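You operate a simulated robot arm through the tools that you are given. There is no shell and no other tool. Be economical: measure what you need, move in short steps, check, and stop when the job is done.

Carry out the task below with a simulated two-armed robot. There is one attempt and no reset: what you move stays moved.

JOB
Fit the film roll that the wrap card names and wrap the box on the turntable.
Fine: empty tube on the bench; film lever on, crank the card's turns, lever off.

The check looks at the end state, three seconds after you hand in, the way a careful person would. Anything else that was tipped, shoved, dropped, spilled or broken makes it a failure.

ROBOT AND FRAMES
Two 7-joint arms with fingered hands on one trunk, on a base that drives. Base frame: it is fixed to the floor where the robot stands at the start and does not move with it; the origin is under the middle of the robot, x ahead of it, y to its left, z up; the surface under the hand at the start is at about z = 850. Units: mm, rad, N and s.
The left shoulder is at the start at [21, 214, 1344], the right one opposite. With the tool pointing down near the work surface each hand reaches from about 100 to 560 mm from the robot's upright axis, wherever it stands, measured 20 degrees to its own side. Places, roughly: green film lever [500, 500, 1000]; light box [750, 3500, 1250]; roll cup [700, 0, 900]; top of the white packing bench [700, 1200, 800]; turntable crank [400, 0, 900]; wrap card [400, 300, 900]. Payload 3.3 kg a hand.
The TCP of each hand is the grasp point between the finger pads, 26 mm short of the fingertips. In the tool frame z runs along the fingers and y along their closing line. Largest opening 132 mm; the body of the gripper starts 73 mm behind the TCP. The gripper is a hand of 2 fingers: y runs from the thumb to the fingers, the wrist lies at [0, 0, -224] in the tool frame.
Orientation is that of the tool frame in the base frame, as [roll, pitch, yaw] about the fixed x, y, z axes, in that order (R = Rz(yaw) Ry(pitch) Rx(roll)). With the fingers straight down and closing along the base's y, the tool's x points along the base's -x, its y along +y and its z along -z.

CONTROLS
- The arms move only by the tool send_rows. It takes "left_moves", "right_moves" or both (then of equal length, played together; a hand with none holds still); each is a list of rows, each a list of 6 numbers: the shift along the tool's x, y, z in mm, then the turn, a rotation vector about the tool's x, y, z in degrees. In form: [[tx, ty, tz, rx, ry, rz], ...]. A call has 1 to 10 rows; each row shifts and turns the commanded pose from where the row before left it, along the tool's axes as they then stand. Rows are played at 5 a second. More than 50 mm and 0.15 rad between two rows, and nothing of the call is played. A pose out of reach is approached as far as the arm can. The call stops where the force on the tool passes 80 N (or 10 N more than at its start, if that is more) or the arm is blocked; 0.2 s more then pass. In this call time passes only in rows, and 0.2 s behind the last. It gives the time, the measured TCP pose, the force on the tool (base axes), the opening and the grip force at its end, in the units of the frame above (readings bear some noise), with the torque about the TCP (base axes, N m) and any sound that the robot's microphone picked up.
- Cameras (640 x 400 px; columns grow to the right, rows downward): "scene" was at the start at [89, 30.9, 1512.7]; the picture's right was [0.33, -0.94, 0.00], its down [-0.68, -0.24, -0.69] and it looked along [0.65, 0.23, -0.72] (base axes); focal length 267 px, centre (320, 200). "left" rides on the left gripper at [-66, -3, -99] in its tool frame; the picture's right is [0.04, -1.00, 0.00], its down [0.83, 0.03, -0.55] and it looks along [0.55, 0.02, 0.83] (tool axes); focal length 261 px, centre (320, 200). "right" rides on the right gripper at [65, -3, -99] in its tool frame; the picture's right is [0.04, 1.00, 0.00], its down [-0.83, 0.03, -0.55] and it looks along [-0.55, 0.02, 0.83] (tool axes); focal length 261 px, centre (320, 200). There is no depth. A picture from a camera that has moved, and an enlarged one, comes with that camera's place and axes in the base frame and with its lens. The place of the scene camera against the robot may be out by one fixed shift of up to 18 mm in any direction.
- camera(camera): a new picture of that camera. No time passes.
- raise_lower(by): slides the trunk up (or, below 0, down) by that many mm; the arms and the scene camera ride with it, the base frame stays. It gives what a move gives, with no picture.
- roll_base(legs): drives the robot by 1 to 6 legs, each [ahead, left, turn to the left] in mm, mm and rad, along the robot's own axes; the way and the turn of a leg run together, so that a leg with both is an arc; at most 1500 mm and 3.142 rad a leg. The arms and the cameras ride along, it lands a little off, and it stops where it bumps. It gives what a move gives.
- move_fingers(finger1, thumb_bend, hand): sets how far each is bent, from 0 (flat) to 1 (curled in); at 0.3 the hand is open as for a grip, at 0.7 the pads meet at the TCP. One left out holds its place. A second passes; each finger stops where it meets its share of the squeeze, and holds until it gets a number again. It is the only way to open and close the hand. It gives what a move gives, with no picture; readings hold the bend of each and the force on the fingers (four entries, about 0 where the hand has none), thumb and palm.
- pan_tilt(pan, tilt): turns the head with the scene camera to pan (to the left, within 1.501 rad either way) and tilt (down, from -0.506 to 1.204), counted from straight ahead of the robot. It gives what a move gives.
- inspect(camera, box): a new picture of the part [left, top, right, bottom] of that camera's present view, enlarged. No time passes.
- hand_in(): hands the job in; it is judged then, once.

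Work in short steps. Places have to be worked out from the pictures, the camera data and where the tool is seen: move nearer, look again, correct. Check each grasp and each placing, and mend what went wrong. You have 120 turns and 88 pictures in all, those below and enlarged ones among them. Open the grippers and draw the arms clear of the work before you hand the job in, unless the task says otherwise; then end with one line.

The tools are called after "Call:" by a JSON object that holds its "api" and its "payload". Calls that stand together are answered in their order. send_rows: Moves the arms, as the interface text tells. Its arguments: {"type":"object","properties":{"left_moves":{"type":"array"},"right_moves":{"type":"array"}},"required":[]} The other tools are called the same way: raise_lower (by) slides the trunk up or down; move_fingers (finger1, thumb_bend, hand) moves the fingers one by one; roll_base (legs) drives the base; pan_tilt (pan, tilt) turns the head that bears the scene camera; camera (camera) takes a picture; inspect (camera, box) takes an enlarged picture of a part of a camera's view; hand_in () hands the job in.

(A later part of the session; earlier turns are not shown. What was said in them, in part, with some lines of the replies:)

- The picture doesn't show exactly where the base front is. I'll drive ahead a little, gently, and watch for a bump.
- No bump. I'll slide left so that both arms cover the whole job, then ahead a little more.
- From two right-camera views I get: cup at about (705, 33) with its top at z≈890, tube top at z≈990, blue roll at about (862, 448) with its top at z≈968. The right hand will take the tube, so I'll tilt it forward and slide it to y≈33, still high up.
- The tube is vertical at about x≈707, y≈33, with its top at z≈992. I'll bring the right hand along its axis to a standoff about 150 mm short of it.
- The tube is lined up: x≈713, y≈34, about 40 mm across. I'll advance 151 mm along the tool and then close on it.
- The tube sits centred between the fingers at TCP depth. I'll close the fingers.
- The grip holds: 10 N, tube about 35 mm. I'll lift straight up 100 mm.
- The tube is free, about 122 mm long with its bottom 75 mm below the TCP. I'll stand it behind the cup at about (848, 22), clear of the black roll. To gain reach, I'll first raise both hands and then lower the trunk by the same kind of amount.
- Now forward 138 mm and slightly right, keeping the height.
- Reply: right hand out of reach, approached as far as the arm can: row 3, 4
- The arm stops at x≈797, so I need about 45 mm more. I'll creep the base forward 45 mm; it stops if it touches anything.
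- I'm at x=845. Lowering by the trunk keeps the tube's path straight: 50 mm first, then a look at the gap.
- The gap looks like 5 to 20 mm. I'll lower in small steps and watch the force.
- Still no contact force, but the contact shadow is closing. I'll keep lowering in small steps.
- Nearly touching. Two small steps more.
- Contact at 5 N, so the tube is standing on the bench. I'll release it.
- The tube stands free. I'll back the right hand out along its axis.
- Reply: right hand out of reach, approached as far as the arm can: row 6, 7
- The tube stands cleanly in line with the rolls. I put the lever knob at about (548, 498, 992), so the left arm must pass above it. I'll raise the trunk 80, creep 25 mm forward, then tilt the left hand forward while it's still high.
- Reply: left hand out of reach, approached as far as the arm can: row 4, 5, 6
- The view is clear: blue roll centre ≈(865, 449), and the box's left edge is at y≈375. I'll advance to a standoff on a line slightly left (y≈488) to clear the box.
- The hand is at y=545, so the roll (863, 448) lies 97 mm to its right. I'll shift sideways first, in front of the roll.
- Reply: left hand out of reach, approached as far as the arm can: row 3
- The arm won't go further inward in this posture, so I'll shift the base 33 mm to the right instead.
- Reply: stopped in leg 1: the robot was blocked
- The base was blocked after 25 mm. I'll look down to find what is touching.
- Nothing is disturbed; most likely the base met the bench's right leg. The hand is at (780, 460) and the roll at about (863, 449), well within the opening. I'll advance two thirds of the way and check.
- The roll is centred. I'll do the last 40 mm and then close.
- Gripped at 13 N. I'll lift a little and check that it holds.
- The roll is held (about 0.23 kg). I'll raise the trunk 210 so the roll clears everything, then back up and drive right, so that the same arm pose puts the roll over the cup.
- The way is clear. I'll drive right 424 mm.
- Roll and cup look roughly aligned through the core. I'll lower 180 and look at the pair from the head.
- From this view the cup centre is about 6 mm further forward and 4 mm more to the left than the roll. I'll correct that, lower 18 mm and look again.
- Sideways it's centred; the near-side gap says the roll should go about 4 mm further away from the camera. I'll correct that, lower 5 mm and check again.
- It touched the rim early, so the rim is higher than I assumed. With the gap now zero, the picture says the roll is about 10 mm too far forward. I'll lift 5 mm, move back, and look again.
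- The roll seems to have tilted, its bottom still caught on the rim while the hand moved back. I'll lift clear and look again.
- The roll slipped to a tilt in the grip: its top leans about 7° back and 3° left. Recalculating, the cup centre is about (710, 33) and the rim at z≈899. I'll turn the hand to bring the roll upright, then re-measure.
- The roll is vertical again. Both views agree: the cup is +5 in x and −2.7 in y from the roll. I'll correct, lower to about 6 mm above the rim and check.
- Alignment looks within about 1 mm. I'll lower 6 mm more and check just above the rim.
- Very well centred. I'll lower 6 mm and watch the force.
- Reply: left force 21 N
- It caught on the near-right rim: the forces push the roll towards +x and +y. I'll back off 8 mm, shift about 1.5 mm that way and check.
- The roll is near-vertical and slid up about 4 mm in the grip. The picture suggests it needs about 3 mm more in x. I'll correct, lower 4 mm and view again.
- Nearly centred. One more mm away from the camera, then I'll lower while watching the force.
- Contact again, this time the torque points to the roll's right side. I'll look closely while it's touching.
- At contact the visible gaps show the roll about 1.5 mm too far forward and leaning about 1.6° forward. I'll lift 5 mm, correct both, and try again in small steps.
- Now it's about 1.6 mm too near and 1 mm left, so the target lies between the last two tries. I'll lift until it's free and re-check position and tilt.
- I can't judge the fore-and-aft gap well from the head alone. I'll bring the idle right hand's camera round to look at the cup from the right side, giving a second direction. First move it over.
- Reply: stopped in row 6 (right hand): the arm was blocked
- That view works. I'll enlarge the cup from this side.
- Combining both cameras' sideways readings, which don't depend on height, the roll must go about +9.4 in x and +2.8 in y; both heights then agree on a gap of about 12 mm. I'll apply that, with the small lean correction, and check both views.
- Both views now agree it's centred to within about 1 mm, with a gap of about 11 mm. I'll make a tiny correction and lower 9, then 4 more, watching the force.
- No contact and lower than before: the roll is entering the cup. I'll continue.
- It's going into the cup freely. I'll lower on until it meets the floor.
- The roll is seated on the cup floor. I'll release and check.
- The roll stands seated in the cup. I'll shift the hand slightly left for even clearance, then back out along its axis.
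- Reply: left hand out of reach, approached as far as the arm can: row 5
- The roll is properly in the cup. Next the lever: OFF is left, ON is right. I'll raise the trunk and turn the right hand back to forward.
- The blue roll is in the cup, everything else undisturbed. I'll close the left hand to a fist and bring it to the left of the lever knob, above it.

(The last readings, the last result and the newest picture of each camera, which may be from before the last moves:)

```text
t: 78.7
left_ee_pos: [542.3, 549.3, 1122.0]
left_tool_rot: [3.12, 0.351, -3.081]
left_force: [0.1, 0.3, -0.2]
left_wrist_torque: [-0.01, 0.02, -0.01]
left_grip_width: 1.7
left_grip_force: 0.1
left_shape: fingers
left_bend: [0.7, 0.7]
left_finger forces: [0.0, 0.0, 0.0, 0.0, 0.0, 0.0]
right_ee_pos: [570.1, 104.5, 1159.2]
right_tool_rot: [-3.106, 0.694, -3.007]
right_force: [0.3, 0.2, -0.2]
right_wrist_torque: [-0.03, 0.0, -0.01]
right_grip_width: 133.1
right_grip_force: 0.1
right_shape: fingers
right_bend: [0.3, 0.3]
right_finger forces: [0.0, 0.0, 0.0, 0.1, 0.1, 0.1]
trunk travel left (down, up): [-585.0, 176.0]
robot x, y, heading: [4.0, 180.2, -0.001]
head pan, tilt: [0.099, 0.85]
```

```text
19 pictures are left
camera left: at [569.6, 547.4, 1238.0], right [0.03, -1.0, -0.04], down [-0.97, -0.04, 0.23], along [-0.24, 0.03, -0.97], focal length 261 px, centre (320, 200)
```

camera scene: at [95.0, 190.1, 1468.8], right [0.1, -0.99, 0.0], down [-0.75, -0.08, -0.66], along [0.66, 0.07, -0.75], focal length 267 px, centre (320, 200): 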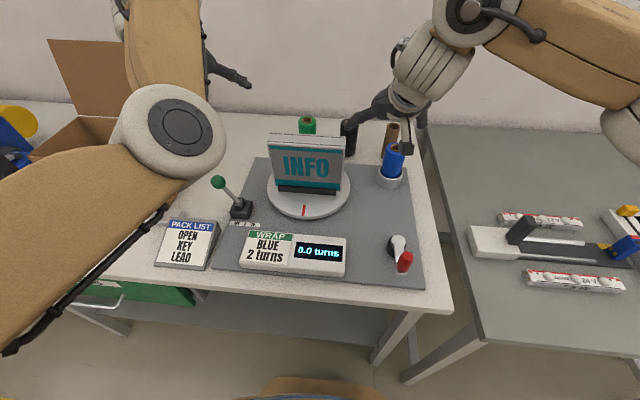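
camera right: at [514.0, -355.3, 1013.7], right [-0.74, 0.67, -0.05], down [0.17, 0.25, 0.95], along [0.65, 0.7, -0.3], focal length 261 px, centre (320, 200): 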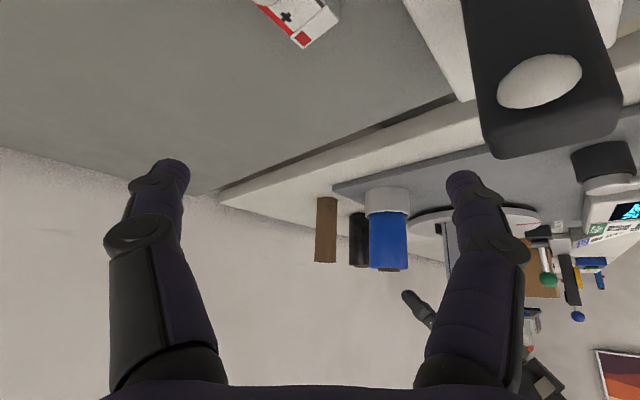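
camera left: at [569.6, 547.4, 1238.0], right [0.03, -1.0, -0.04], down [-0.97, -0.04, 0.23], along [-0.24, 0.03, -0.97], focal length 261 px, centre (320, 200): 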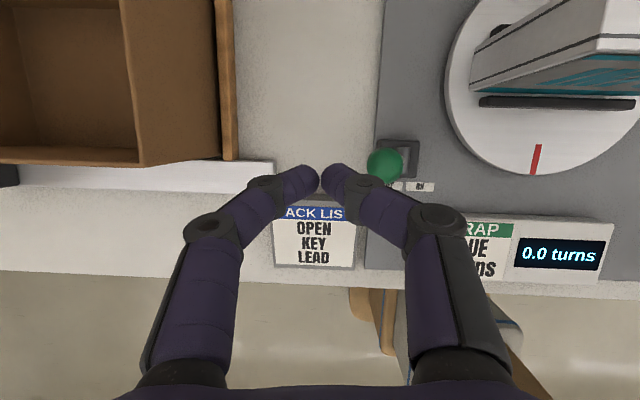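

The knob is at about (543, 496, 992) and the fist at y=549. I'll lower beside the knob.

Call:
{"api": "send_rows", "payload": {"left_moves": [[11.2, 0, 32.4, 0, 0, 0], [11.2, 0, 32.4, 0, 0, 0], [11.2, 0, 32.4, 0, 0, 0], [11.2, 0, 32.4, 0, 0, 0]]}}

Call:
{"api": "camera", "payload": {"camera": "left"}}

```text
t: 79.7
left_ee_pos: [545.6, 553.8, 984.1]
left_tool_rot: [3.118, 0.351, -3.077]
left_force: [0.2, 0.0, -0.6]
left_wrist_torque: [0.01, -0.01, -0.04]
left_grip_width: 1.7
left_grip_force: 0.0
left_shape: fingers
left_bend: [0.7, 0.7]
left_finger forces: [0.0, 0.1, 0.1, 0.0, 0.0, 0.0]
right_ee_pos: [571.3, 103.6, 1159.2]
right_tool_rot: [-3.106, 0.695, -3.007]
right_force: [0.8, 0.3, 0.8]
right_wrist_torque: [0.01, 0.0, -0.02]
right_grip_width: 133.3
right_grip_force: 0.1
right_shape: fingers
right_bend: [0.3, 0.3]
right_finger forces: [0.0, 0.1, 0.1, 0.1, 0.1, 0.0]
trunk travel left (down, up): [-585.0, 176.0]
robot x, y, heading: [0.1, 177.8, 0.004]
head pan, tilt: [0.099, 0.85]
```

```text
18 pictures are left
camera left: at [572.3, 550.8, 1100.6], right [0.03, -1.0, -0.04], down [-0.97, -0.04, 0.23], along [-0.24, 0.03, -0.97], focal length 261 px, centre (320, 200)
```

left: 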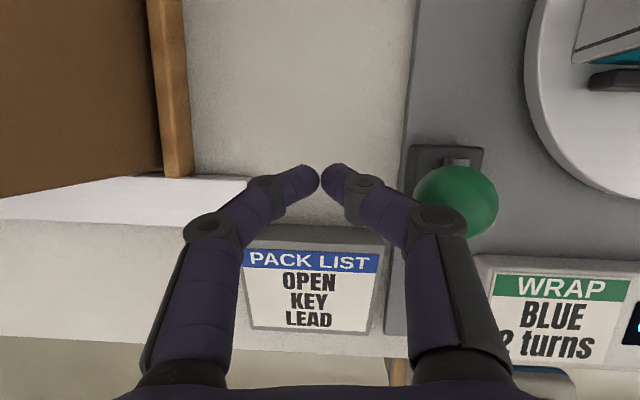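

I'll push the knob to the right, towards ON.

Call:
{"api": "send_rows", "payload": {"left_moves": [[0, -16, 0, 0, 0, 0], [0, -16, 0, 0, 0, 0], [0, -16, 0, 0, 0, 0], [0, -16, 0, 0, 0, 0], [0, -16, 0, 0, 0, 0]]}}

Call:
{"api": "camera", "payload": {"camera": "left"}}

```text
t: 80.8
left_ee_pos: [557.5, 488.9, 986.1]
left_tool_rot: [3.116, 0.362, -3.052]
left_force: [-0.2, 0.4, 0.9]
left_wrist_torque: [0.01, -0.02, -0.01]
left_grip_width: 1.7
left_grip_force: 0.1
left_shape: fingers
left_bend: [0.7, 0.7]
left_finger forces: [0.0, 0.0, 0.1, 0.0, 0.0, 0.1]
left hand out of reach, approached as far as the arm can: row 5
right_ee_pos: [570.5, 104.7, 1159.8]
right_tool_rot: [-3.107, 0.694, -3.009]
right_force: [0.0, -0.5, -1.0]
right_wrist_torque: [0.01, 0.0, 0.01]
right_grip_width: 133.2
right_grip_force: 0.1
right_shape: fingers
right_bend: [0.3, 0.3]
right_finger forces: [0.0, 0.0, 0.1, 0.1, 0.0, 0.0]
trunk travel left (down, up): [-585.0, 176.0]
robot x, y, heading: [-0.1, 174.6, 0.002]
head pan, tilt: [0.099, 0.85]
```

```text
17 pictures are left
camera left: at [583.1, 486.8, 1103.6], right [0.06, -1.0, -0.04], down [-0.97, -0.07, 0.22], along [-0.23, 0.02, -0.97], focal length 261 px, centre (320, 200)
```

left: 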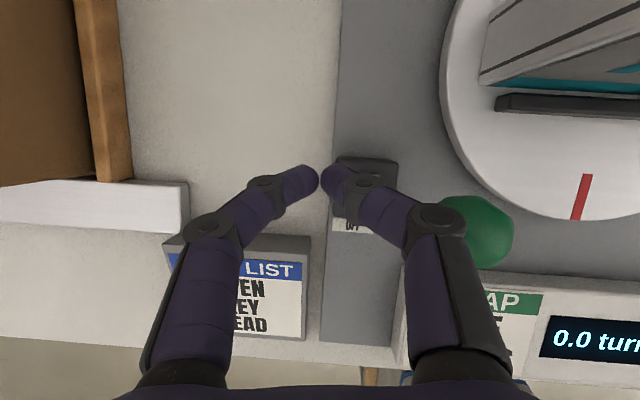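

The knob moved over to y≈420, which looks like ON, and no force remains. I'll lift the hand clear and check the lever.

Call:
{"api": "send_rows", "payload": {"left_moves": [[0, 12, 0, 0, 0, 0], [-11.2, 0, -32.4, 0, 0, 0], [-11.2, 0, -32.4, 0, 0, 0], [-11.2, 0, -32.4, 0, 0, 0], [-11.2, 0, -32.4, 0, 0, 0]]}}

Call:
{"api": "inspect", "payload": {"camera": "scene", "box": [190, 130, 440, 290]}}

```text
t: 82.0
left_ee_pos: [561.8, 493.1, 1116.4]
left_tool_rot: [3.117, 0.347, -3.072]
left_force: [0.3, -0.8, 0.2]
left_wrist_torque: [0.03, -0.03, 0.0]
left_grip_width: 1.7
left_grip_force: 0.1
left_shape: fingers
left_bend: [0.7, 0.7]
left_finger forces: [0.1, 0.0, 0.1, 0.0, 0.0, 0.0]
left hand out of reach, approached as far as the arm can: row 2, 3
right_ee_pos: [569.0, 103.4, 1159.2]
right_tool_rot: [-3.106, 0.695, -3.008]
right_force: [-0.9, -0.7, 0.5]
right_wrist_torque: [0.02, 0.0, 0.0]
right_grip_width: 133.6
right_grip_force: 0.1
right_shape: fingers
right_bend: [0.3, 0.3]
right_finger forces: [0.0, 0.0, 0.0, 0.1, 0.0, 0.1]
trunk travel left (down, up): [-585.0, 176.0]
robot x, y, heading: [4.3, 180.2, 0.005]
head pan, tilt: [0.099, 0.85]
```

```text
2.50 times, centred on (315, 210) of scene
camera zoom: at [94.3, 190.1, 1468.8], right [0.1, -0.99, 0.0], down [-0.75, -0.08, -0.66], along [0.66, 0.07, -0.75], focal length 667 px, centre (332, 175)
```

zoom: 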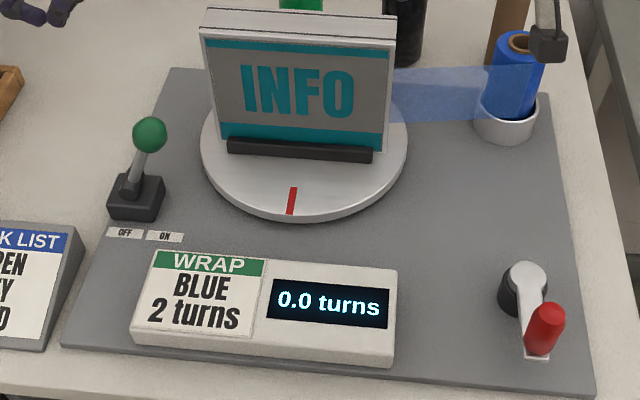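

The lever is ON and film now runs from the blue roll to the box. For the crank I have the pivot at about (468, 34) and the red knob at about (389, 32), top z≈941. I'll drive 50 forward and bring the right hand, pointing straight down, above the knob.

Call:
{"api": "roll_base", "payload": {"legs": [[50, 0, 0]]}}

Call:
{"api": "send_rows", "payload": {"right_moves": [[0, 0, 0, 4.9, 0, 5.8], [34.3, -10, -10.5, 0, 8, 0], [35.4, -10, -5.6, 0, 8, 0], [35.8, -10, -0.6, 0, 8, 0], [35.6, -10, 4.4, 0, 8, 0], [34.6, -10, 9.3, 0, 8, 0], [33, -10, 14, 0, 0, 0], [32, -10, 16, 0, 0, 0]]}}

Call:
{"api": "camera", "payload": {"camera": "right"}}

```text
t: 83.0
left_ee_pos: [613.4, 493.9, 1116.2]
left_tool_rot: [3.121, 0.349, -3.071]
left_force: [0.8, 0.9, -0.2]
left_wrist_torque: [0.0, 0.03, 0.01]
left_grip_width: 1.4
left_grip_force: 0.1
left_shape: fingers
left_bend: [0.7, 0.7]
left_finger forces: [0.1, 0.0, 0.0, 0.0, 0.1, 0.1]
right_ee_pos: [622.8, 103.0, 1158.2]
right_tool_rot: [-3.105, 0.694, -3.01]
right_force: [-0.4, 0.1, 0.0]
right_wrist_torque: [0.02, 0.0, 0.0]
right_grip_width: 133.2
right_grip_force: 0.1
right_shape: fingers
right_bend: [0.3, 0.3]
right_finger forces: [0.0, 0.0, 0.1, 0.0, 0.0, 0.0]
trunk travel left (down, up): [-585.0, 176.0]
robot x, y, heading: [51.5, 178.9, 0.005]
head pan, tilt: [0.099, 0.85]
```

```text
t: 84.8
left_ee_pos: [611.9, 493.8, 1119.0]
left_tool_rot: [3.119, 0.352, -3.07]
left_force: [0.2, -0.7, -0.3]
left_wrist_torque: [0.0, 0.01, -0.01]
left_grip_width: 1.6
left_grip_force: 0.0
left_shape: fingers
left_bend: [0.7, 0.7]
left_finger forces: [0.1, 0.0, 0.1, 0.0, 0.0, 0.1]
right_ee_pos: [386.7, 36.0, 1063.6]
right_tool_rot: [-3.117, -0.002, 3.12]
right_force: [-1.0, 0.8, -0.4]
right_wrist_torque: [-0.01, 0.0, -0.03]
right_grip_width: 133.3
right_grip_force: 0.0
right_shape: fingers
right_bend: [0.3, 0.3]
right_finger forces: [0.0, 0.0, 0.0, 0.0, 0.1, 0.0]
trunk travel left (down, up): [-585.0, 176.0]
robot x, y, heading: [52.3, 179.9, 0.007]
head pan, tilt: [0.099, 0.85]
```

```text
15 pictures are left
camera right: at [321.5, 37.2, 1161.7], right [-0.02, 1.0, -0.03], down [0.83, 0.03, 0.55], along [0.55, -0.01, -0.83], focal length 261 px, centre (320, 200)
```

right: 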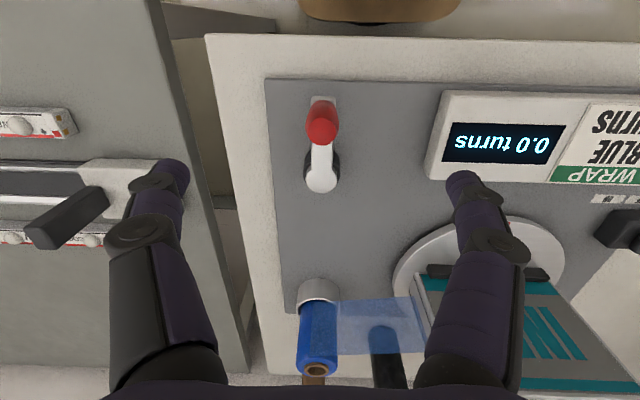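

The knob is at about (390, 35). I'll lower over it with the fingers open, stopping with the tips above the crank arm.

Call:
{"api": "send_rows", "payload": {"right_moves": [[-1, 0, 43, 0, 0, 0], [-1, 0, 43, 0, 0, 0], [-1, 0, 43, 0, 0, 0]]}}

Call:
{"api": "camera", "payload": {"camera": "right"}}

```text
t: 85.6
left_ee_pos: [612.9, 493.2, 1117.3]
left_tool_rot: [3.12, 0.352, -3.069]
left_force: [0.0, 0.4, -0.9]
left_wrist_torque: [-0.01, 0.0, 0.01]
left_grip_width: 1.6
left_grip_force: 0.0
left_shape: fingers
left_bend: [0.7, 0.7]
left_finger forces: [0.1, 0.1, 0.0, 0.0, 0.1, 0.1]
right_ee_pos: [391.1, 32.2, 931.8]
right_tool_rot: [-3.114, -0.001, 3.121]
right_force: [0.7, 0.5, -0.9]
right_wrist_torque: [0.02, 0.03, 0.01]
right_grip_width: 133.6
right_grip_force: 0.0
right_shape: fingers
right_bend: [0.3, 0.3]
right_finger forces: [0.0, 0.0, 0.0, 0.0, 0.0, 0.0]
trunk travel left (down, up): [-585.0, 176.0]
robot x, y, heading: [53.6, 180.7, 0.003]
head pan, tilt: [0.099, 0.85]
```

```text
14 pictures are left
camera right: at [325.9, 33.9, 1031.3], right [-0.02, 1.0, -0.03], down [0.83, 0.03, 0.55], along [0.55, -0.01, -0.83], focal length 261 px, centre (320, 200)
```

right: 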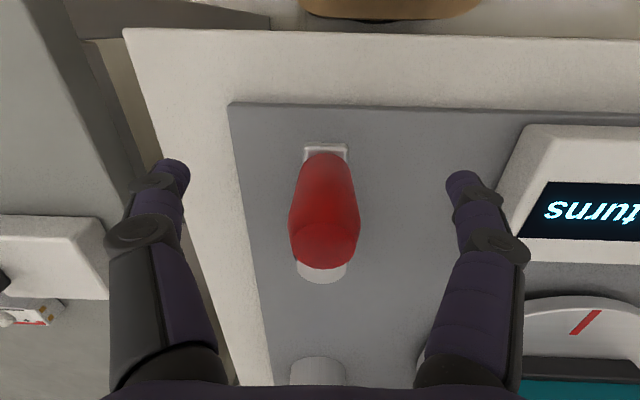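

The knob is centred between the fingers, its top at about z=960. I'll go up 10 mm so the tips stay above the crank arm, then close.

Call:
{"api": "send_rows", "payload": {"right_moves": [[0, 2, -10, 0, 0, 0]]}}

Call:
{"api": "move_fingers", "payload": {"hand": "right", "finger1": 0.7, "thumb_bend": 0.7}}

```text
t: 86.0
left_ee_pos: [611.9, 494.4, 1116.9]
left_tool_rot: [3.122, 0.352, -3.071]
left_force: [0.7, -0.1, 0.6]
left_wrist_torque: [-0.03, 0.0, -0.03]
left_grip_width: 1.6
left_grip_force: 0.1
left_shape: fingers
left_bend: [0.7, 0.7]
left_finger forces: [0.0, 0.1, 0.0, 0.1, 0.0, 0.1]
right_ee_pos: [391.6, 34.6, 943.0]
right_tool_rot: [-3.114, -0.001, 3.12]
right_force: [0.2, 0.0, -0.5]
right_wrist_torque: [-0.01, -0.02, -0.01]
right_grip_width: 133.6
right_grip_force: 0.1
right_shape: fingers
right_bend: [0.3, 0.3]
right_finger forces: [0.0, 0.0, 0.0, 0.0, 0.0, 0.0]
trunk travel left (down, up): [-585.0, 176.0]
robot x, y, heading: [55.7, 178.1, -0.001]
head pan, tilt: [0.099, 0.85]
```

```text
t: 87.0
left_ee_pos: [611.9, 494.2, 1118.5]
left_tool_rot: [3.121, 0.352, -3.07]
left_force: [-0.7, -0.5, -0.6]
left_wrist_torque: [-0.01, -0.02, -0.04]
left_grip_width: 1.6
left_grip_force: 0.0
left_shape: fingers
left_bend: [0.7, 0.7]
left_finger forces: [0.0, 0.1, 0.0, 0.0, 0.0, 0.0]
right_ee_pos: [390.2, 34.8, 943.2]
right_tool_rot: [-3.113, -0.001, 3.121]
right_force: [0.4, -1.0, -2.6]
right_wrist_torque: [0.02, -0.03, 0.0]
right_grip_width: 24.1
right_grip_force: 7.2
right_shape: fingers
right_bend: [0.63, 0.66]
right_finger forces: [6.4, 0.0, 0.1, 0.0, 7.4, 0.0]
trunk travel left (down, up): [-585.0, 176.0]
robot x, y, heading: [48.5, 178.6, 0.003]
head pan, tilt: [0.099, 0.85]
```

The knob is gripped. I'll turn a first 60° clockwise with radius 75 and check force and counter.

Call:
{"api": "send_rows", "payload": {"right_moves": [[-2.6, 19.4, 0, 0, 0, 0], [-7.5, 18.1, 0, 0, 0, 0], [-11.9, 15.5, 0, 0, 0, 0], [-15.5, 11.9, 0, 0, 0, 0]]}}

Call:
{"api": "inspect", "payload": {"camera": "scene", "box": [190, 130, 440, 290]}}

```text
t: 88.0
left_ee_pos: [612.8, 494.2, 1116.7]
left_tool_rot: [3.12, 0.351, -3.072]
left_force: [0.1, -0.1, -0.1]
left_wrist_torque: [-0.03, 0.01, -0.01]
left_grip_width: 1.4
left_grip_force: 0.0
left_shape: fingers
left_bend: [0.7, 0.7]
left_finger forces: [0.1, 0.0, 0.1, 0.0, 0.0, 0.1]
right_ee_pos: [433.0, 99.3, 940.7]
right_tool_rot: [-3.117, 0.004, 3.119]
right_force: [7.7, -4.2, -0.3]
right_wrist_torque: [-0.09, -0.13, -0.08]
right_grip_width: 17.6
right_grip_force: 8.2
right_shape: fingers
right_bend: [0.67, 0.66]
right_finger forces: [8.0, 0.0, 0.0, 0.0, 6.7, 0.0]
trunk travel left (down, up): [-585.0, 176.0]
robot x, y, heading: [51.0, 177.6, -0.001]
head pan, tilt: [0.099, 0.85]
```

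```text
2.50 times, centred on (315, 210) of scene
camera zoom: at [146.3, 190.2, 1468.6], right [0.1, -0.99, 0.0], down [-0.75, -0.08, -0.66], along [0.66, 0.07, -0.75], focal length 667 px, centre (332, 175)
```

zoom: 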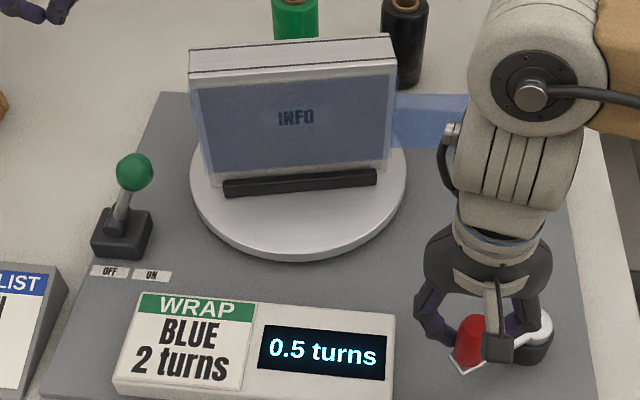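

The counter shows 0.5 after about 60°, so the table turns about three times as fast as the crank; I'll go by the display to 2.0. The knob is slipping out sideways, so for the rest I'll push it with a closed fist from behind. I'll release, rise and reposition behind it.

Call:
{"api": "move_fingers", "payload": {"hand": "right", "finger1": 0.3, "thumb_bend": 0.3}}

Call:
{"api": "send_rows", "payload": {"right_moves": [[0, 0, -35, 0, 0, 0], [0, 0, -40, 0, 0, 0]]}}

Call:
{"api": "camera", "payload": {"camera": "right"}}

```text
t: 89.0
left_ee_pos: [611.5, 495.0, 1117.7]
left_tool_rot: [3.121, 0.352, -3.069]
left_force: [0.3, 0.4, -0.2]
left_wrist_torque: [-0.01, 0.01, 0.02]
left_grip_width: 1.6
left_grip_force: 0.0
left_shape: fingers
left_bend: [0.7, 0.7]
left_finger forces: [0.0, 0.1, 0.0, 0.0, 0.0, 0.0]
right_ee_pos: [430.2, 99.2, 941.2]
right_tool_rot: [-3.113, -0.001, 3.121]
right_force: [0.5, 0.2, -0.2]
right_wrist_torque: [0.02, 0.02, 0.01]
right_grip_width: 133.1
right_grip_force: 0.1
right_shape: fingers
right_bend: [0.3, 0.3]
right_finger forces: [0.0, 0.0, 0.0, 0.0, 0.1, 0.1]
trunk travel left (down, up): [-585.0, 176.0]
robot x, y, heading: [54.1, 179.0, 0.004]
head pan, tilt: [0.099, 0.85]
```

```text
t: 89.6
left_ee_pos: [610.6, 495.1, 1118.1]
left_tool_rot: [3.121, 0.352, -3.07]
left_force: [-0.8, -0.3, 0.0]
left_wrist_torque: [0.0, 0.0, 0.02]
left_grip_width: 1.5
left_grip_force: 0.2
left_shape: fingers
left_bend: [0.7, 0.7]
left_finger forces: [0.0, 0.0, 0.0, 0.0, 0.1, 0.0]
right_ee_pos: [430.5, 100.6, 1016.0]
right_tool_rot: [-3.113, 0.0, 3.12]
right_force: [0.0, 0.0, 0.3]
right_wrist_torque: [-0.03, 0.01, -0.03]
right_grip_width: 133.1
right_grip_force: 0.0
right_shape: fingers
right_bend: [0.3, 0.3]
right_finger forces: [0.1, 0.0, 0.0, 0.0, 0.0, 0.0]
trunk travel left (down, up): [-585.0, 176.0]
robot x, y, heading: [51.5, 173.8, 0.005]
head pan, tilt: [0.099, 0.85]
```

```text
12 pictures are left
camera right: at [364.2, 102.2, 1115.3], right [-0.02, 1.0, -0.03], down [0.83, 0.03, 0.55], along [0.55, -0.01, -0.83], focal length 261 px, centre (320, 200)
```

right: 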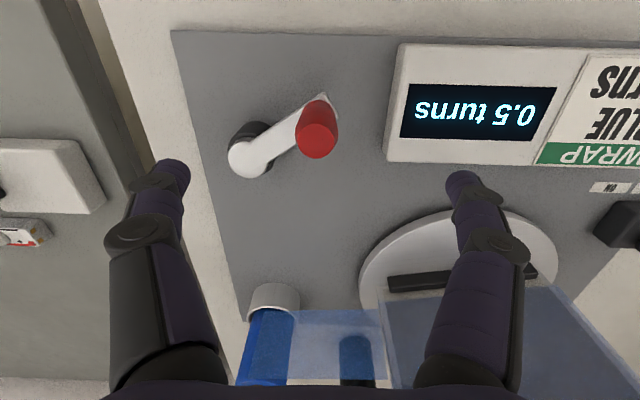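

From this view: pivot (461, 34), knob (422, 98), radius 74, angle 121°. About 58° gave 0.5, so 2.0 means ending near −60°. I'll move the fist behind the knob.

Call:
{"api": "send_rows", "payload": {"right_moves": [[38.5, -21.6, 0, 0, 0, 0]]}}

Call:
{"api": "move_fingers", "payload": {"hand": "right", "finger1": 0.7, "thumb_bend": 0.7}}

Call:
{"api": "send_rows", "payload": {"right_moves": [[0, 0, 38, 0, 0, 0], [0, 0, 37, 0, 0, 0]]}}

Call:
{"api": "camera", "payload": {"camera": "right"}}

```text
t: 90.0
left_ee_pos: [610.8, 493.5, 1119.0]
left_tool_rot: [3.121, 0.353, -3.069]
left_force: [1.2, 0.8, 0.1]
left_wrist_torque: [0.05, -0.02, 0.0]
left_grip_width: 1.6
left_grip_force: 0.0
left_shape: fingers
left_bend: [0.7, 0.7]
left_finger forces: [0.0, 0.0, 0.0, 0.0, 0.1, 0.0]
right_ee_pos: [390.6, 77.9, 1017.3]
right_tool_rot: [-3.114, 0.002, 3.122]
right_force: [-0.6, 0.2, 0.1]
right_wrist_torque: [-0.02, -0.02, -0.01]
right_grip_width: 133.4
right_grip_force: 0.0
right_shape: fingers
right_bend: [0.3, 0.3]
right_finger forces: [0.0, 0.0, 0.0, 0.0, 0.1, 0.1]
trunk travel left (down, up): [-585.0, 176.0]
robot x, y, heading: [54.9, 180.1, 0.005]
head pan, tilt: [0.099, 0.85]
```

```text
t: 91.0
left_ee_pos: [612.4, 494.5, 1117.0]
left_tool_rot: [3.122, 0.353, -3.069]
left_force: [0.2, 0.5, -0.1]
left_wrist_torque: [-0.02, -0.03, 0.01]
left_grip_width: 1.9
left_grip_force: 0.1
left_shape: fingers
left_bend: [0.7, 0.7]
left_finger forces: [0.0, 0.1, 0.0, 0.0, 0.0, 0.1]
right_ee_pos: [391.8, 79.2, 1015.6]
right_tool_rot: [-3.114, 0.001, 3.121]
right_force: [-0.8, 0.5, -0.6]
right_wrist_torque: [0.03, 0.0, 0.0]
right_grip_width: 2.1
right_grip_force: 0.0
right_shape: fingers
right_bend: [0.7, 0.7]
right_finger forces: [0.1, 0.0, 0.1, 0.0, 0.0, 0.1]
trunk travel left (down, up): [-585.0, 176.0]
robot x, y, heading: [55.0, 175.0, 0.006]
head pan, tilt: [0.099, 0.85]
```

```text
t: 91.6
left_ee_pos: [612.1, 493.6, 1118.5]
left_tool_rot: [3.121, 0.35, -3.071]
left_force: [-0.1, -0.3, 0.3]
left_wrist_torque: [-0.04, 0.01, 0.02]
left_grip_width: 1.8
left_grip_force: 0.1
left_shape: fingers
left_bend: [0.7, 0.7]
left_finger forces: [0.0, 0.1, 0.0, 0.0, 0.0, 0.1]
right_ee_pos: [391.9, 76.1, 940.1]
right_tool_rot: [-3.114, 0.0, 3.121]
right_force: [0.7, 0.7, 0.0]
right_wrist_torque: [0.04, -0.03, 0.02]
right_grip_width: 2.3
right_grip_force: 0.1
right_shape: fingers
right_bend: [0.7, 0.7]
right_finger forces: [0.1, 0.0, 0.0, 0.1, 0.0, 0.0]
trunk travel left (down, up): [-585.0, 176.0]
robot x, y, heading: [54.1, 178.2, -0.001]
head pan, tilt: [0.099, 0.85]
```

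```text
11 pictures are left
camera right: at [325.0, 78.6, 1039.4], right [-0.02, 1.0, -0.03], down [0.83, 0.03, 0.55], along [0.55, -0.01, -0.83], focal length 261 px, centre (320, 200)
```

right: 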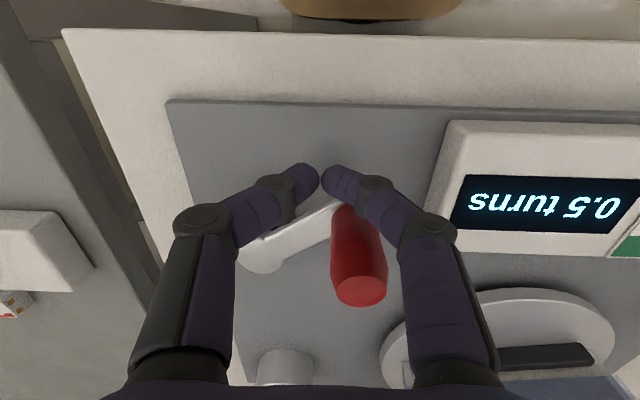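

The fist is well placed behind the knob. I'll push along the arc to about 31°.

Call:
{"api": "send_rows", "payload": {"right_moves": [[-9.5, 7.5, 0, 0, 0, 0], [-15.1, 13.7, 0, 0, 0, 0], [-18.1, 9.4, 0, 0, 0, 0], [-20, 4.2, 0, 0, 0, 0], [-20.3, -1, 0, 0, 0, 0]]}}

Call:
{"api": "camera", "payload": {"camera": "right"}}

```text
t: 92.8
left_ee_pos: [613.3, 494.9, 1116.4]
left_tool_rot: [3.12, 0.35, -3.068]
left_force: [0.3, 0.4, -0.4]
left_wrist_torque: [0.02, 0.01, 0.0]
left_grip_width: 1.5
left_grip_force: 0.0
left_shape: fingers
left_bend: [0.7, 0.7]
left_finger forces: [0.0, 0.0, 0.1, 0.0, 0.0, 0.0]
right_ee_pos: [477.1, 108.4, 939.1]
right_tool_rot: [-3.114, 0.002, 3.121]
right_force: [0.3, 0.0, -0.3]
right_wrist_torque: [-0.01, 0.02, -0.01]
right_grip_width: 1.7
right_grip_force: 0.1
right_shape: fingers
right_bend: [0.7, 0.7]
right_finger forces: [0.0, 0.1, 0.0, 0.1, 0.1, 0.0]
trunk travel left (down, up): [-585.0, 176.0]
robot x, y, heading: [52.8, 176.2, 0.002]
head pan, tilt: [0.099, 0.85]
```

```text
10 pictures are left
camera right: at [410.6, 111.0, 1038.9], right [-0.02, 1.0, -0.03], down [0.83, 0.03, 0.55], along [0.55, -0.01, -0.83], focal length 261 px, centre (320, 200)
```

right: 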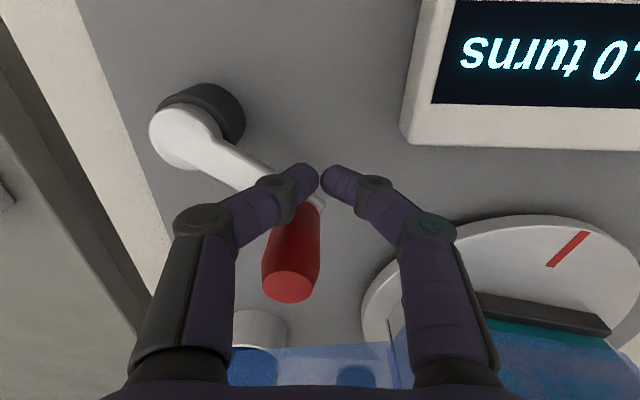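

It works: the counter reads 1.0 and the red mark is back at the front. I'll continue to about −14° and check.

Call:
{"api": "send_rows", "payload": {"right_moves": [[-19.4, -6.2, 0, 0, 0, 0], [-17.1, -11.1, 0, 0, 0, 0], [-13.7, -15.1, 0, 0, 0, 0], [-9.4, -18.1, 0, 0, 0, 0]]}}

Call:
{"api": "inspect", "payload": {"camera": "scene", "box": [190, 130, 440, 290]}}

```text
t: 93.8
left_ee_pos: [603.7, 493.8, 1120.8]
left_tool_rot: [3.121, 0.357, -3.07]
left_force: [0.3, -0.8, 0.6]
left_wrist_torque: [-0.03, 0.05, 0.01]
left_grip_width: 1.7
left_grip_force: 0.2
left_shape: fingers
left_bend: [0.7, 0.7]
left_finger forces: [0.0, 0.0, 0.0, 0.0, 0.1, 0.0]
right_ee_pos: [520.4, 56.8, 942.1]
right_tool_rot: [-3.112, -0.015, 3.12]
right_force: [-59.9, 0.5, -7.4]
right_wrist_torque: [0.23, -0.6, -1.66]
right_grip_width: 4.2
right_grip_force: 30.3
right_shape: fingers
right_bend: [0.7, 0.69]
right_finger forces: [0.0, 0.0, 0.0, 0.1, 60.4, 0.1]
trunk travel left (down, up): [-585.0, 176.0]
robot x, y, heading: [50.3, 177.5, 0.007]
head pan, tilt: [0.099, 0.85]
```

```text
2.50 times, centred on (315, 210) of scene
camera zoom: at [135.9, 189.5, 1469.1], right [0.1, -0.99, 0.0], down [-0.74, -0.08, -0.66], along [0.66, 0.07, -0.75], focal length 667 px, centre (332, 175)
```

zoom: 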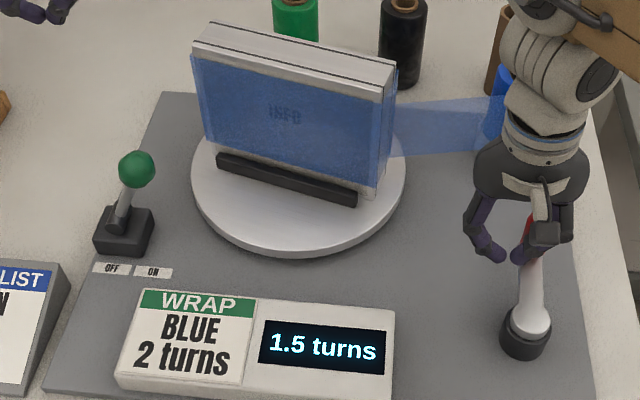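

The counter reads 1.5, but the fist now presses outwards on the knob. I'll back off and go round to the knob's left side.

Call:
{"api": "send_rows", "payload": {"right_moves": [[29.6, 10, 0, 0, 0, 0], [0, 19, 0, 0, 0, 0], [-25, 0, 0, 0, 0, 0], [-6, -5, 0, 0, 0, 0]]}}

Call:
{"api": "camera", "payload": {"camera": "right"}}

```text
t: 94.8
left_ee_pos: [614.1, 492.2, 1117.3]
left_tool_rot: [3.118, 0.35, -3.073]
left_force: [0.1, -0.6, 0.0]
left_wrist_torque: [0.02, 0.04, 0.04]
left_grip_width: 1.7
left_grip_force: 0.0
left_shape: fingers
left_bend: [0.7, 0.7]
left_finger forces: [0.0, 0.0, 0.0, 0.0, 0.0, 0.1]
right_ee_pos: [537.6, 80.4, 940.9]
right_tool_rot: [-3.117, 0.002, 3.121]
right_force: [-0.1, 0.7, 0.0]
right_wrist_torque: [0.03, 0.01, 0.01]
right_grip_width: 1.7
right_grip_force: 0.0
right_shape: fingers
right_bend: [0.7, 0.7]
right_finger forces: [0.0, 0.0, 0.1, 0.0, 0.0, 0.0]
trunk travel left (down, up): [-585.0, 176.0]
robot x, y, heading: [52.4, 177.3, 0.004]
head pan, tilt: [0.099, 0.85]
```

```text
8 pictures are left
camera right: at [472.0, 82.2, 1039.5], right [-0.02, 1.0, -0.02], down [0.83, 0.03, 0.55], along [0.55, -0.01, -0.83], focal length 261 px, centre (320, 200)
```

right: 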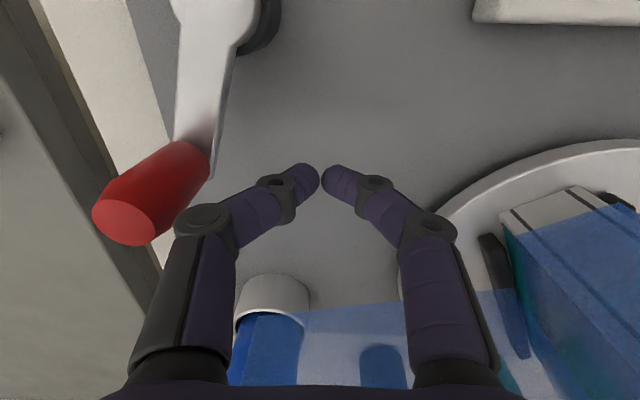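

The knob went on to about −21° (roughly 1.7 turns), so about 40° remain. I'll push it from its left side in slow, short steps.

Call:
{"api": "send_rows", "payload": {"right_moves": [[-3.4, -20.4, 0, 0, 0, 0], [-2, -20, 0, 0, 0, 0], [0.5, -7, 0, 0, 0, 0], [0.5, -7, 0, 0, 0, 0], [0.7, -7, 0, 0, 0, 0]]}}

Call:
{"api": "inspect", "payload": {"camera": "scene", "box": [190, 130, 440, 290]}}

```text
t: 96.0
left_ee_pos: [612.6, 493.7, 1117.7]
left_tool_rot: [3.122, 0.353, -3.069]
left_force: [-0.9, 0.4, -0.2]
left_wrist_torque: [0.03, -0.01, 0.01]
left_grip_width: 1.8
left_grip_force: 0.1
left_shape: fingers
left_bend: [0.7, 0.7]
left_finger forces: [0.0, 0.0, 0.0, 0.0, 0.1, 0.0]
right_ee_pos: [536.6, 18.8, 942.4]
right_tool_rot: [-3.114, 0.001, 3.121]
right_force: [-0.3, -0.9, -0.7]
right_wrist_torque: [-0.03, -0.02, -0.02]
right_grip_width: 1.8
right_grip_force: 0.0
right_shape: fingers
right_bend: [0.7, 0.7]
right_finger forces: [0.0, 0.0, 0.0, 0.1, 0.0, 0.0]
trunk travel left (down, up): [-585.0, 176.0]
robot x, y, heading: [51.0, 177.3, 0.001]
head pan, tilt: [0.099, 0.85]
```

```text
2.50 times, centred on (315, 210) of scene
camera zoom: at [144.7, 189.9, 1468.8], right [0.1, -0.99, 0.0], down [-0.75, -0.08, -0.66], along [0.66, 0.07, -0.75], focal length 667 px, centre (332, 175)
```

zoom: 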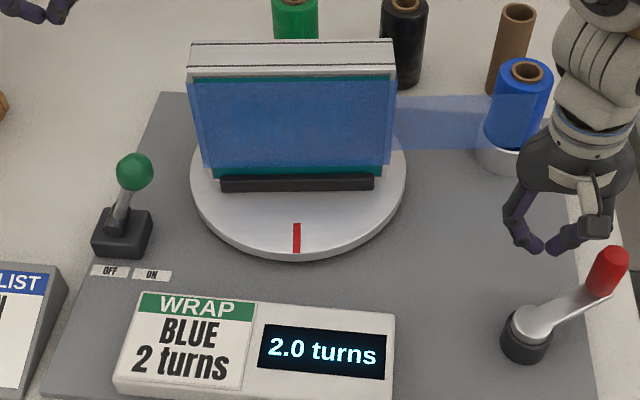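

The counter reads 2.0, with the red mark at the front. I'll withdraw the right hand upwards, then shift the base right 130 mm so the left hand can get to the right side of the lever knob.

Call:
{"api": "send_rows", "payload": {"right_moves": [[0, 14, 0, 0, 0, 0], [0, 0, -40, 0, 0, 0], [0, 0, -45, 0, 0, 0], [0, 0, -45, 0, 0, 0], [0, 0, -45, 0, 0, 0]]}}

Call:
{"api": "roll_base", "payload": {"legs": [[0, -130, 0]]}}

Call:
{"api": "send_rows", "payload": {"left_moves": [[20.3, 0, -7.3, 0, 0, 0], [20.3, 0, -7.3, 0, 0, 0], [20.3, 0, -7.3, 0, 0, 0]]}}

Call:
{"api": "camera", "payload": {"camera": "left"}}

```text
t: 97.2
left_ee_pos: [611.2, 496.0, 1117.7]
left_tool_rot: [3.122, 0.353, -3.07]
left_force: [-0.4, 0.6, -0.2]
left_wrist_torque: [-0.01, -0.02, -0.02]
left_grip_width: 1.9
left_grip_force: 0.1
left_shape: fingers
left_bend: [0.7, 0.7]
left_finger forces: [0.0, 0.0, 0.0, 0.0, 0.0, 0.0]
right_ee_pos: [536.4, 39.2, 1116.3]
right_tool_rot: [-3.114, 0.0, 3.121]
right_force: [0.8, 0.2, 0.5]
right_wrist_torque: [-0.01, -0.02, 0.01]
right_grip_width: 2.4
right_grip_force: 0.1
right_shape: fingers
right_bend: [0.7, 0.7]
right_finger forces: [0.0, 0.0, 0.0, 0.0, 0.1, 0.0]
trunk travel left (down, up): [-585.0, 176.0]
robot x, y, heading: [51.5, 180.8, -0.0]
head pan, tilt: [0.099, 0.85]
```

```text
t: 98.5
left_ee_pos: [612.3, 362.7, 1118.2]
left_tool_rot: [3.119, 0.352, -3.072]
left_force: [0.2, 0.3, -0.1]
left_wrist_torque: [0.04, -0.01, 0.05]
left_grip_width: 1.6
left_grip_force: 0.1
left_shape: fingers
left_bend: [0.7, 0.7]
left_finger forces: [0.1, 0.0, 0.1, 0.0, 0.0, 0.1]
right_ee_pos: [538.2, -92.1, 1116.8]
right_tool_rot: [-3.115, 0.0, 3.119]
right_force: [-0.9, 0.8, -0.2]
right_wrist_torque: [0.03, -0.04, 0.02]
right_grip_width: 2.1
right_grip_force: 0.0
right_shape: fingers
right_bend: [0.7, 0.7]
right_finger forces: [0.0, 0.1, 0.1, 0.0, 0.1, 0.0]
trunk travel left (down, up): [-585.0, 176.0]
robot x, y, heading: [56.6, 48.0, 0.002]
head pan, tilt: [0.099, 0.85]
```

```text
t: 99.2
left_ee_pos: [612.5, 364.4, 1116.7]
left_tool_rot: [3.121, 0.351, -3.071]
left_force: [0.4, 0.1, 0.5]
left_wrist_torque: [0.01, 0.02, 0.0]
left_grip_width: 2.0
left_grip_force: 0.1
left_shape: fingers
left_bend: [0.7, 0.7]
left_finger forces: [0.1, 0.0, 0.0, 0.0, 0.0, 0.0]
left hand out of reach, approached as far as the arm can: row 1, 2, 3
right_ee_pos: [538.4, -89.4, 1116.3]
right_tool_rot: [-3.113, 0.0, 3.118]
right_force: [0.0, 0.0, 0.3]
right_wrist_torque: [0.0, -0.01, 0.02]
right_grip_width: 1.8
right_grip_force: 0.1
right_shape: fingers
right_bend: [0.7, 0.7]
right_finger forces: [0.0, 0.1, 0.0, 0.1, 0.1, 0.0]
trunk travel left (down, up): [-585.0, 176.0]
robot x, y, heading: [54.2, 48.2, 0.003]
head pan, tilt: [0.099, 0.85]
```

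```text
6 pictures are left
camera left: at [640.7, 362.7, 1234.2], right [0.04, -1.0, -0.03], down [-0.97, -0.05, 0.23], along [-0.23, 0.02, -0.97], focal length 261 px, centre (320, 200)
```

left: 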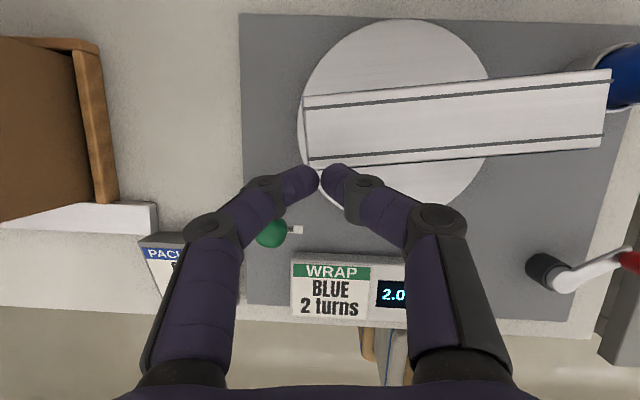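

The arm is at its inner limit, so I'll place the fist with the base: back 65 mm and 10 mm further right, then lower beside the knob.

Call:
{"api": "roll_base", "payload": {"legs": [[-65, -10, 0]]}}

Call:
{"api": "send_rows", "payload": {"left_moves": [[11.2, 0, 32.4, 0, 0, 0], [11.2, 0, 32.4, 0, 0, 0]]}}

```text
t: 100.2
left_ee_pos: [545.8, 353.3, 1118.9]
left_tool_rot: [3.121, 0.354, -3.072]
left_force: [-0.5, 0.0, -0.3]
left_wrist_torque: [-0.01, -0.04, -0.01]
left_grip_width: 1.8
left_grip_force: 0.1
left_shape: fingers
left_bend: [0.7, 0.7]
left_finger forces: [0.1, 0.0, 0.1, 0.0, 0.0, 0.1]
right_ee_pos: [470.4, -100.5, 1116.5]
right_tool_rot: [-3.116, 0.003, 3.119]
right_force: [-0.9, -0.3, -0.3]
right_wrist_torque: [0.0, -0.04, -0.04]
right_grip_width: 1.9
right_grip_force: 0.1
right_shape: fingers
right_bend: [0.7, 0.7]
right_finger forces: [0.0, 0.0, 0.1, 0.0, 0.0, 0.0]
trunk travel left (down, up): [-585.0, 176.0]
robot x, y, heading: [-12.0, 38.3, 0.002]
head pan, tilt: [0.099, 0.85]
```

```text
t: 100.8
left_ee_pos: [549.4, 359.5, 1050.2]
left_tool_rot: [3.121, 0.353, -3.064]
left_force: [0.1, -0.4, 0.1]
left_wrist_torque: [0.01, 0.01, 0.01]
left_grip_width: 1.8
left_grip_force: 0.1
left_shape: fingers
left_bend: [0.7, 0.7]
left_finger forces: [0.1, 0.0, 0.0, 0.0, 0.1, 0.1]
right_ee_pos: [472.3, -100.2, 1115.7]
right_tool_rot: [-3.113, 0.0, 3.117]
right_force: [-1.5, 0.1, 0.7]
right_wrist_torque: [0.01, -0.01, 0.0]
right_grip_width: 1.9
right_grip_force: 0.0
right_shape: fingers
right_bend: [0.7, 0.7]
right_finger forces: [0.0, 0.0, 0.0, 0.0, 0.0, 0.1]
trunk travel left (down, up): [-585.0, 176.0]
robot x, y, heading: [-8.1, 38.4, 0.006]
head pan, tilt: [0.099, 0.85]
```

Good: (549, 360, 1050). I'll lower the remaining 65 mm and look.

Call:
{"api": "send_rows", "payload": {"left_moves": [[11.2, 0, 32.4, 0, 0, 0], [11.2, 0, 32.4, 0, 0, 0]]}}

Call:
{"api": "camera", "payload": {"camera": "left"}}

```text
t: 101.4
left_ee_pos: [550.2, 358.0, 980.1]
left_tool_rot: [3.118, 0.352, -3.071]
left_force: [-0.4, -1.0, 0.3]
left_wrist_torque: [0.02, -0.01, -0.01]
left_grip_width: 1.8
left_grip_force: 0.0
left_shape: fingers
left_bend: [0.7, 0.7]
left_finger forces: [0.1, 0.0, 0.0, 0.0, 0.0, 0.1]
right_ee_pos: [472.7, -100.0, 1116.6]
right_tool_rot: [-3.114, 0.001, 3.119]
right_force: [0.1, 0.2, 0.3]
right_wrist_torque: [-0.01, 0.0, 0.0]
right_grip_width: 2.0
right_grip_force: 0.0
right_shape: fingers
right_bend: [0.7, 0.7]
right_finger forces: [0.0, 0.0, 0.0, 0.0, 0.0, 0.0]
trunk travel left (down, up): [-585.0, 176.0]
robot x, y, heading: [-12.1, 36.0, 0.005]
head pan, tilt: [0.099, 0.85]
```

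```text
5 pictures are left
camera left: at [578.5, 355.2, 1097.5], right [0.04, -1.0, -0.03], down [-0.97, -0.05, 0.23], along [-0.23, 0.02, -0.97], focal length 261 px, centre (320, 200)
```

left: 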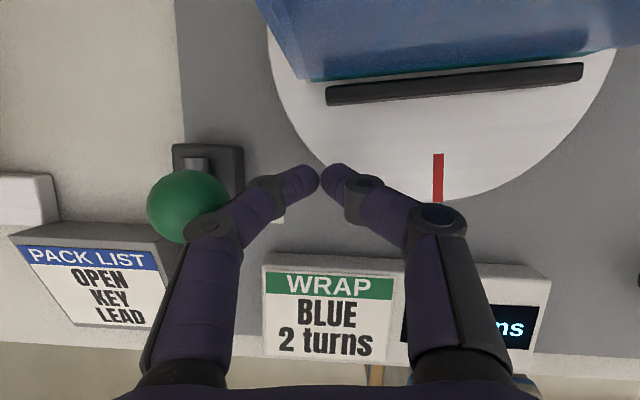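

The fist is right of the knob. I'll push left, to OFF.

Call:
{"api": "send_rows", "payload": {"left_moves": [[0, 17, 0, 0, 0, 0], [0, 17, 0, 0, 0, 0], [0, 17, 0, 0, 0, 0], [0, 17, 0, 0, 0, 0], [0, 17, 0, 0, 0, 0], [0, 12, 0, 0, 0, 0]]}}

Call:
{"api": "camera", "payload": {"camera": "left"}}

```text
t: 102.8
left_ee_pos: [542.8, 447.2, 983.0]
left_tool_rot: [3.126, 0.351, -3.074]
left_force: [-3.5, -19.1, 2.4]
left_wrist_torque: [0.17, 0.0, 0.15]
left_grip_width: 0.2
left_grip_force: 9.5
left_shape: fingers
left_bend: [0.7, 0.69]
left_finger forces: [18.9, 0.1, 0.1, 0.0, 0.0, 0.0]
right_ee_pos: [471.8, -103.6, 1115.9]
right_tool_rot: [-3.116, 0.0, 3.118]
right_force: [-0.9, -0.2, 0.1]
right_wrist_torque: [0.05, 0.0, -0.02]
right_grip_width: 1.9
right_grip_force: 0.1
right_shape: fingers
right_bend: [0.7, 0.7]
right_finger forces: [0.0, 0.0, 0.0, 0.1, 0.0, 0.0]
trunk travel left (down, up): [-585.0, 176.0]
robot x, y, heading: [-10.1, 41.4, 0.009]
head pan, tilt: [0.099, 0.85]
```

```text
4 pictures are left
camera left: at [570.7, 445.4, 1099.4], right [0.03, -1.0, -0.03], down [-0.97, -0.04, 0.23], along [-0.23, 0.02, -0.97], focal length 261 px, centre (320, 200)
```

left: 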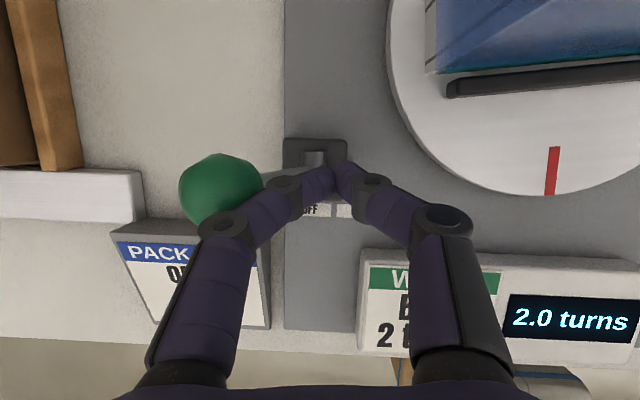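

The lever leans left again (knob y≈490) with 19 N on the fist, so it's at or near its stop. I'll press 3 mm more, back off and lift away.

Call:
{"api": "send_rows", "payload": {"left_moves": [[0, 3, 0, 0, 0, 0], [0, -20, 0, 0, 0, 0], [0, -14, 0, 0, 0, 0], [-11.2, 0, -32.4, 0, 0, 0], [-11.2, 0, -32.4, 0, 0, 0], [-11.2, 0, -32.4, 0, 0, 0], [-11.2, 0, -32.4, 0, 0, 0]]}}

Call:
{"api": "inspect", "payload": {"camera": "scene", "box": [120, 100, 440, 300]}}

```text
t: 104.4
left_ee_pos: [543.9, 419.1, 1119.7]
left_tool_rot: [3.12, 0.349, -3.071]
left_force: [-0.8, 1.3, -0.6]
left_wrist_torque: [-0.01, 0.01, -0.02]
left_grip_width: 1.7
left_grip_force: 0.0
left_shape: fingers
left_bend: [0.7, 0.7]
left_finger forces: [0.1, 0.0, 0.0, 0.0, 0.0, 0.0]
right_ee_pos: [472.5, -100.4, 1116.3]
right_tool_rot: [-3.115, 0.0, 3.12]
right_force: [-0.8, -0.4, 0.7]
right_wrist_torque: [-0.04, 0.02, 0.01]
right_grip_width: 2.0
right_grip_force: 0.1
right_shape: fingers
right_bend: [0.7, 0.7]
right_finger forces: [0.0, 0.0, 0.1, 0.1, 0.0, 0.0]
trunk travel left (down, up): [-585.0, 176.0]
robot x, y, heading: [-14.4, 38.1, 0.004]
head pan, tilt: [0.099, 0.85]
```

```text
2.00 times, centred on (280, 200) of scene
camera zoom: at [79.8, 50.3, 1468.8], right [0.1, -0.99, 0.0], down [-0.75, -0.08, -0.66], along [0.66, 0.07, -0.75], focal length 534 px, centre (400, 200)
```

zoom: 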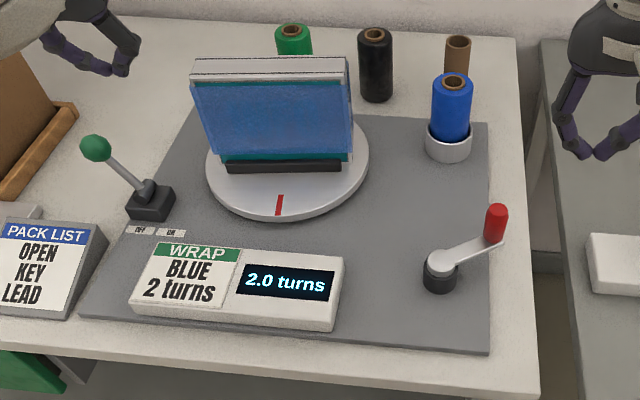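

The lever is OFF, the film is cut, the box is wrapped and the counter shows 2.0. I'll open both hands, raise the trunk and draw back.

Call:
{"api": "raise_lower", "payload": {"by": 100}}

Call:
{"api": "roll_base", "payload": {"legs": [[-200, 0, 0]]}}

Call:
{"api": "move_fingers", "payload": {"hand": "left", "finger1": 0.3, "thumb_bend": 0.3}}

Call:
{"api": "move_fingers", "payload": {"hand": "right", "finger1": 0.3, "thumb_bend": 0.3}}

Call:
{"api": "camera", "payload": {"camera": "scene"}}

```text
t: 105.8
left_ee_pos: [543.2, 419.6, 1218.4]
left_tool_rot: [3.121, 0.352, -3.071]
left_force: [0.0, -0.4, 0.3]
left_wrist_torque: [0.0, -0.02, -0.02]
left_grip_width: 1.5
left_grip_force: 0.0
left_shape: fingers
left_bend: [0.7, 0.7]
left_finger forces: [0.0, 0.0, 0.1, 0.0, 0.0, 0.1]
right_ee_pos: [472.6, -100.3, 1217.1]
right_tool_rot: [-3.114, 0.0, 3.12]
right_force: [-0.1, 0.6, -1.1]
right_wrist_torque: [-0.03, -0.01, 0.02]
right_grip_width: 2.0
right_grip_force: 0.0
right_shape: fingers
right_bend: [0.7, 0.7]
right_finger forces: [0.0, 0.0, 0.0, 0.0, 0.1, 0.0]
trunk travel left (down, up): [-685.0, 76.0]
robot x, y, heading: [-15.9, 36.2, 0.004]
head pan, tilt: [0.099, 0.85]
```

```text
t: 107.4
left_ee_pos: [339.4, 419.7, 1218.9]
left_tool_rot: [3.121, 0.352, -3.071]
left_force: [-0.8, 0.5, -0.1]
left_wrist_torque: [0.01, 0.0, 0.04]
left_grip_width: 1.8
left_grip_force: 0.1
left_shape: fingers
left_bend: [0.7, 0.7]
left_finger forces: [0.1, 0.0, 0.0, 0.0, 0.1, 0.0]
right_ee_pos: [269.7, -101.4, 1216.9]
right_tool_rot: [-3.113, 0.0, 3.118]
right_force: [-0.5, -0.3, 0.0]
right_wrist_torque: [-0.03, 0.0, -0.02]
right_grip_width: 2.0
right_grip_force: 0.1
right_shape: fingers
right_bend: [0.7, 0.7]
right_finger forces: [0.0, 0.0, 0.0, 0.0, 0.1, 0.0]
trunk travel left (down, up): [-685.0, 76.0]
robot x, y, heading: [-211.4, 36.9, 0.002]
head pan, tilt: [0.099, 0.85]
```

```text
t: 108.4
left_ee_pos: [340.7, 419.6, 1219.2]
left_tool_rot: [3.121, 0.352, -3.071]
left_force: [0.4, -0.1, 0.6]
left_wrist_torque: [0.03, 0.01, 0.0]
left_grip_width: 133.1
left_grip_force: 0.0
left_shape: fingers
left_bend: [0.3, 0.3]
left_finger forces: [0.0, 0.0, 0.1, 0.0, 0.2, 0.1]
right_ee_pos: [270.0, -101.1, 1217.1]
right_tool_rot: [-3.114, 0.0, 3.12]
right_force: [-0.3, -0.6, -0.6]
right_wrist_torque: [-0.02, 0.0, -0.01]
right_grip_width: 1.8
right_grip_force: 0.1
right_shape: fingers
right_bend: [0.7, 0.7]
right_finger forces: [0.0, 0.1, 0.1, 0.1, 0.1, 0.0]
trunk travel left (down, up): [-685.0, 76.0]
robot x, y, heading: [-215.7, 36.9, 0.0]
head pan, tilt: [0.099, 0.85]
```

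```text
t: 109.4
left_ee_pos: [341.6, 419.5, 1218.8]
left_tool_rot: [3.122, 0.351, -3.073]
left_force: [0.0, -0.5, -0.3]
left_wrist_torque: [-0.03, 0.04, 0.01]
left_grip_width: 133.0
left_grip_force: 0.0
left_shape: fingers
left_bend: [0.3, 0.3]
left_finger forces: [0.1, 0.0, 0.1, 0.1, 0.0, 0.1]
right_ee_pos: [271.0, -100.9, 1215.8]
right_tool_rot: [-3.113, 0.0, 3.119]
right_force: [1.3, -0.2, -0.5]
right_wrist_torque: [0.02, 0.0, 0.04]
right_grip_width: 132.6
right_grip_force: 0.1
right_shape: fingers
right_bend: [0.3, 0.3]
right_finger forces: [0.0, 0.0, 0.0, 0.0, 0.0, 0.1]
trunk travel left (down, up): [-685.0, 76.0]
robot x, y, heading: [-216.3, 35.7, 0.001]
head pan, tilt: [0.099, 0.85]
```

```text
2 pictures are left
camera scene: at [-123.5, 50.0, 1568.7], right [0.1, -0.99, 0.0], down [-0.75, -0.08, -0.66], along [0.66, 0.07, -0.75], focal length 267 px, centre (320, 200)
```

scene: 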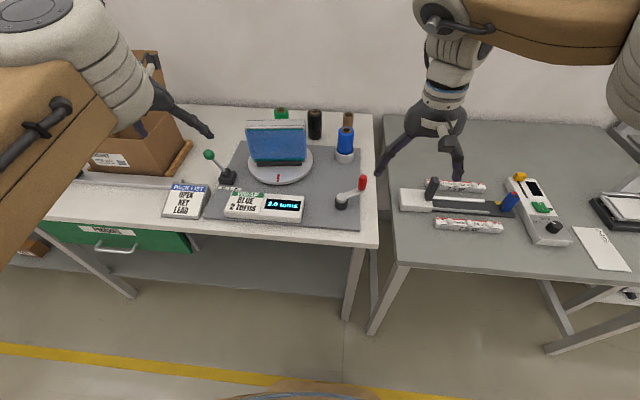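

All is in its final state: the blue roll in the cup, the tube standing on the bench, the lever OFF, the counter at 2.0, both hands open and clear. Handing in.

Call:
{"api": "hand_in", "payload": {}}

```text
The job is handed in.
```

The box is wrapped with the blue film: the blue roll is in the cup, the counter reads 2.0 turns, and the film lever is back at OFF. The empty tube stands on the bench behind the cup, and both hands are open and clear.
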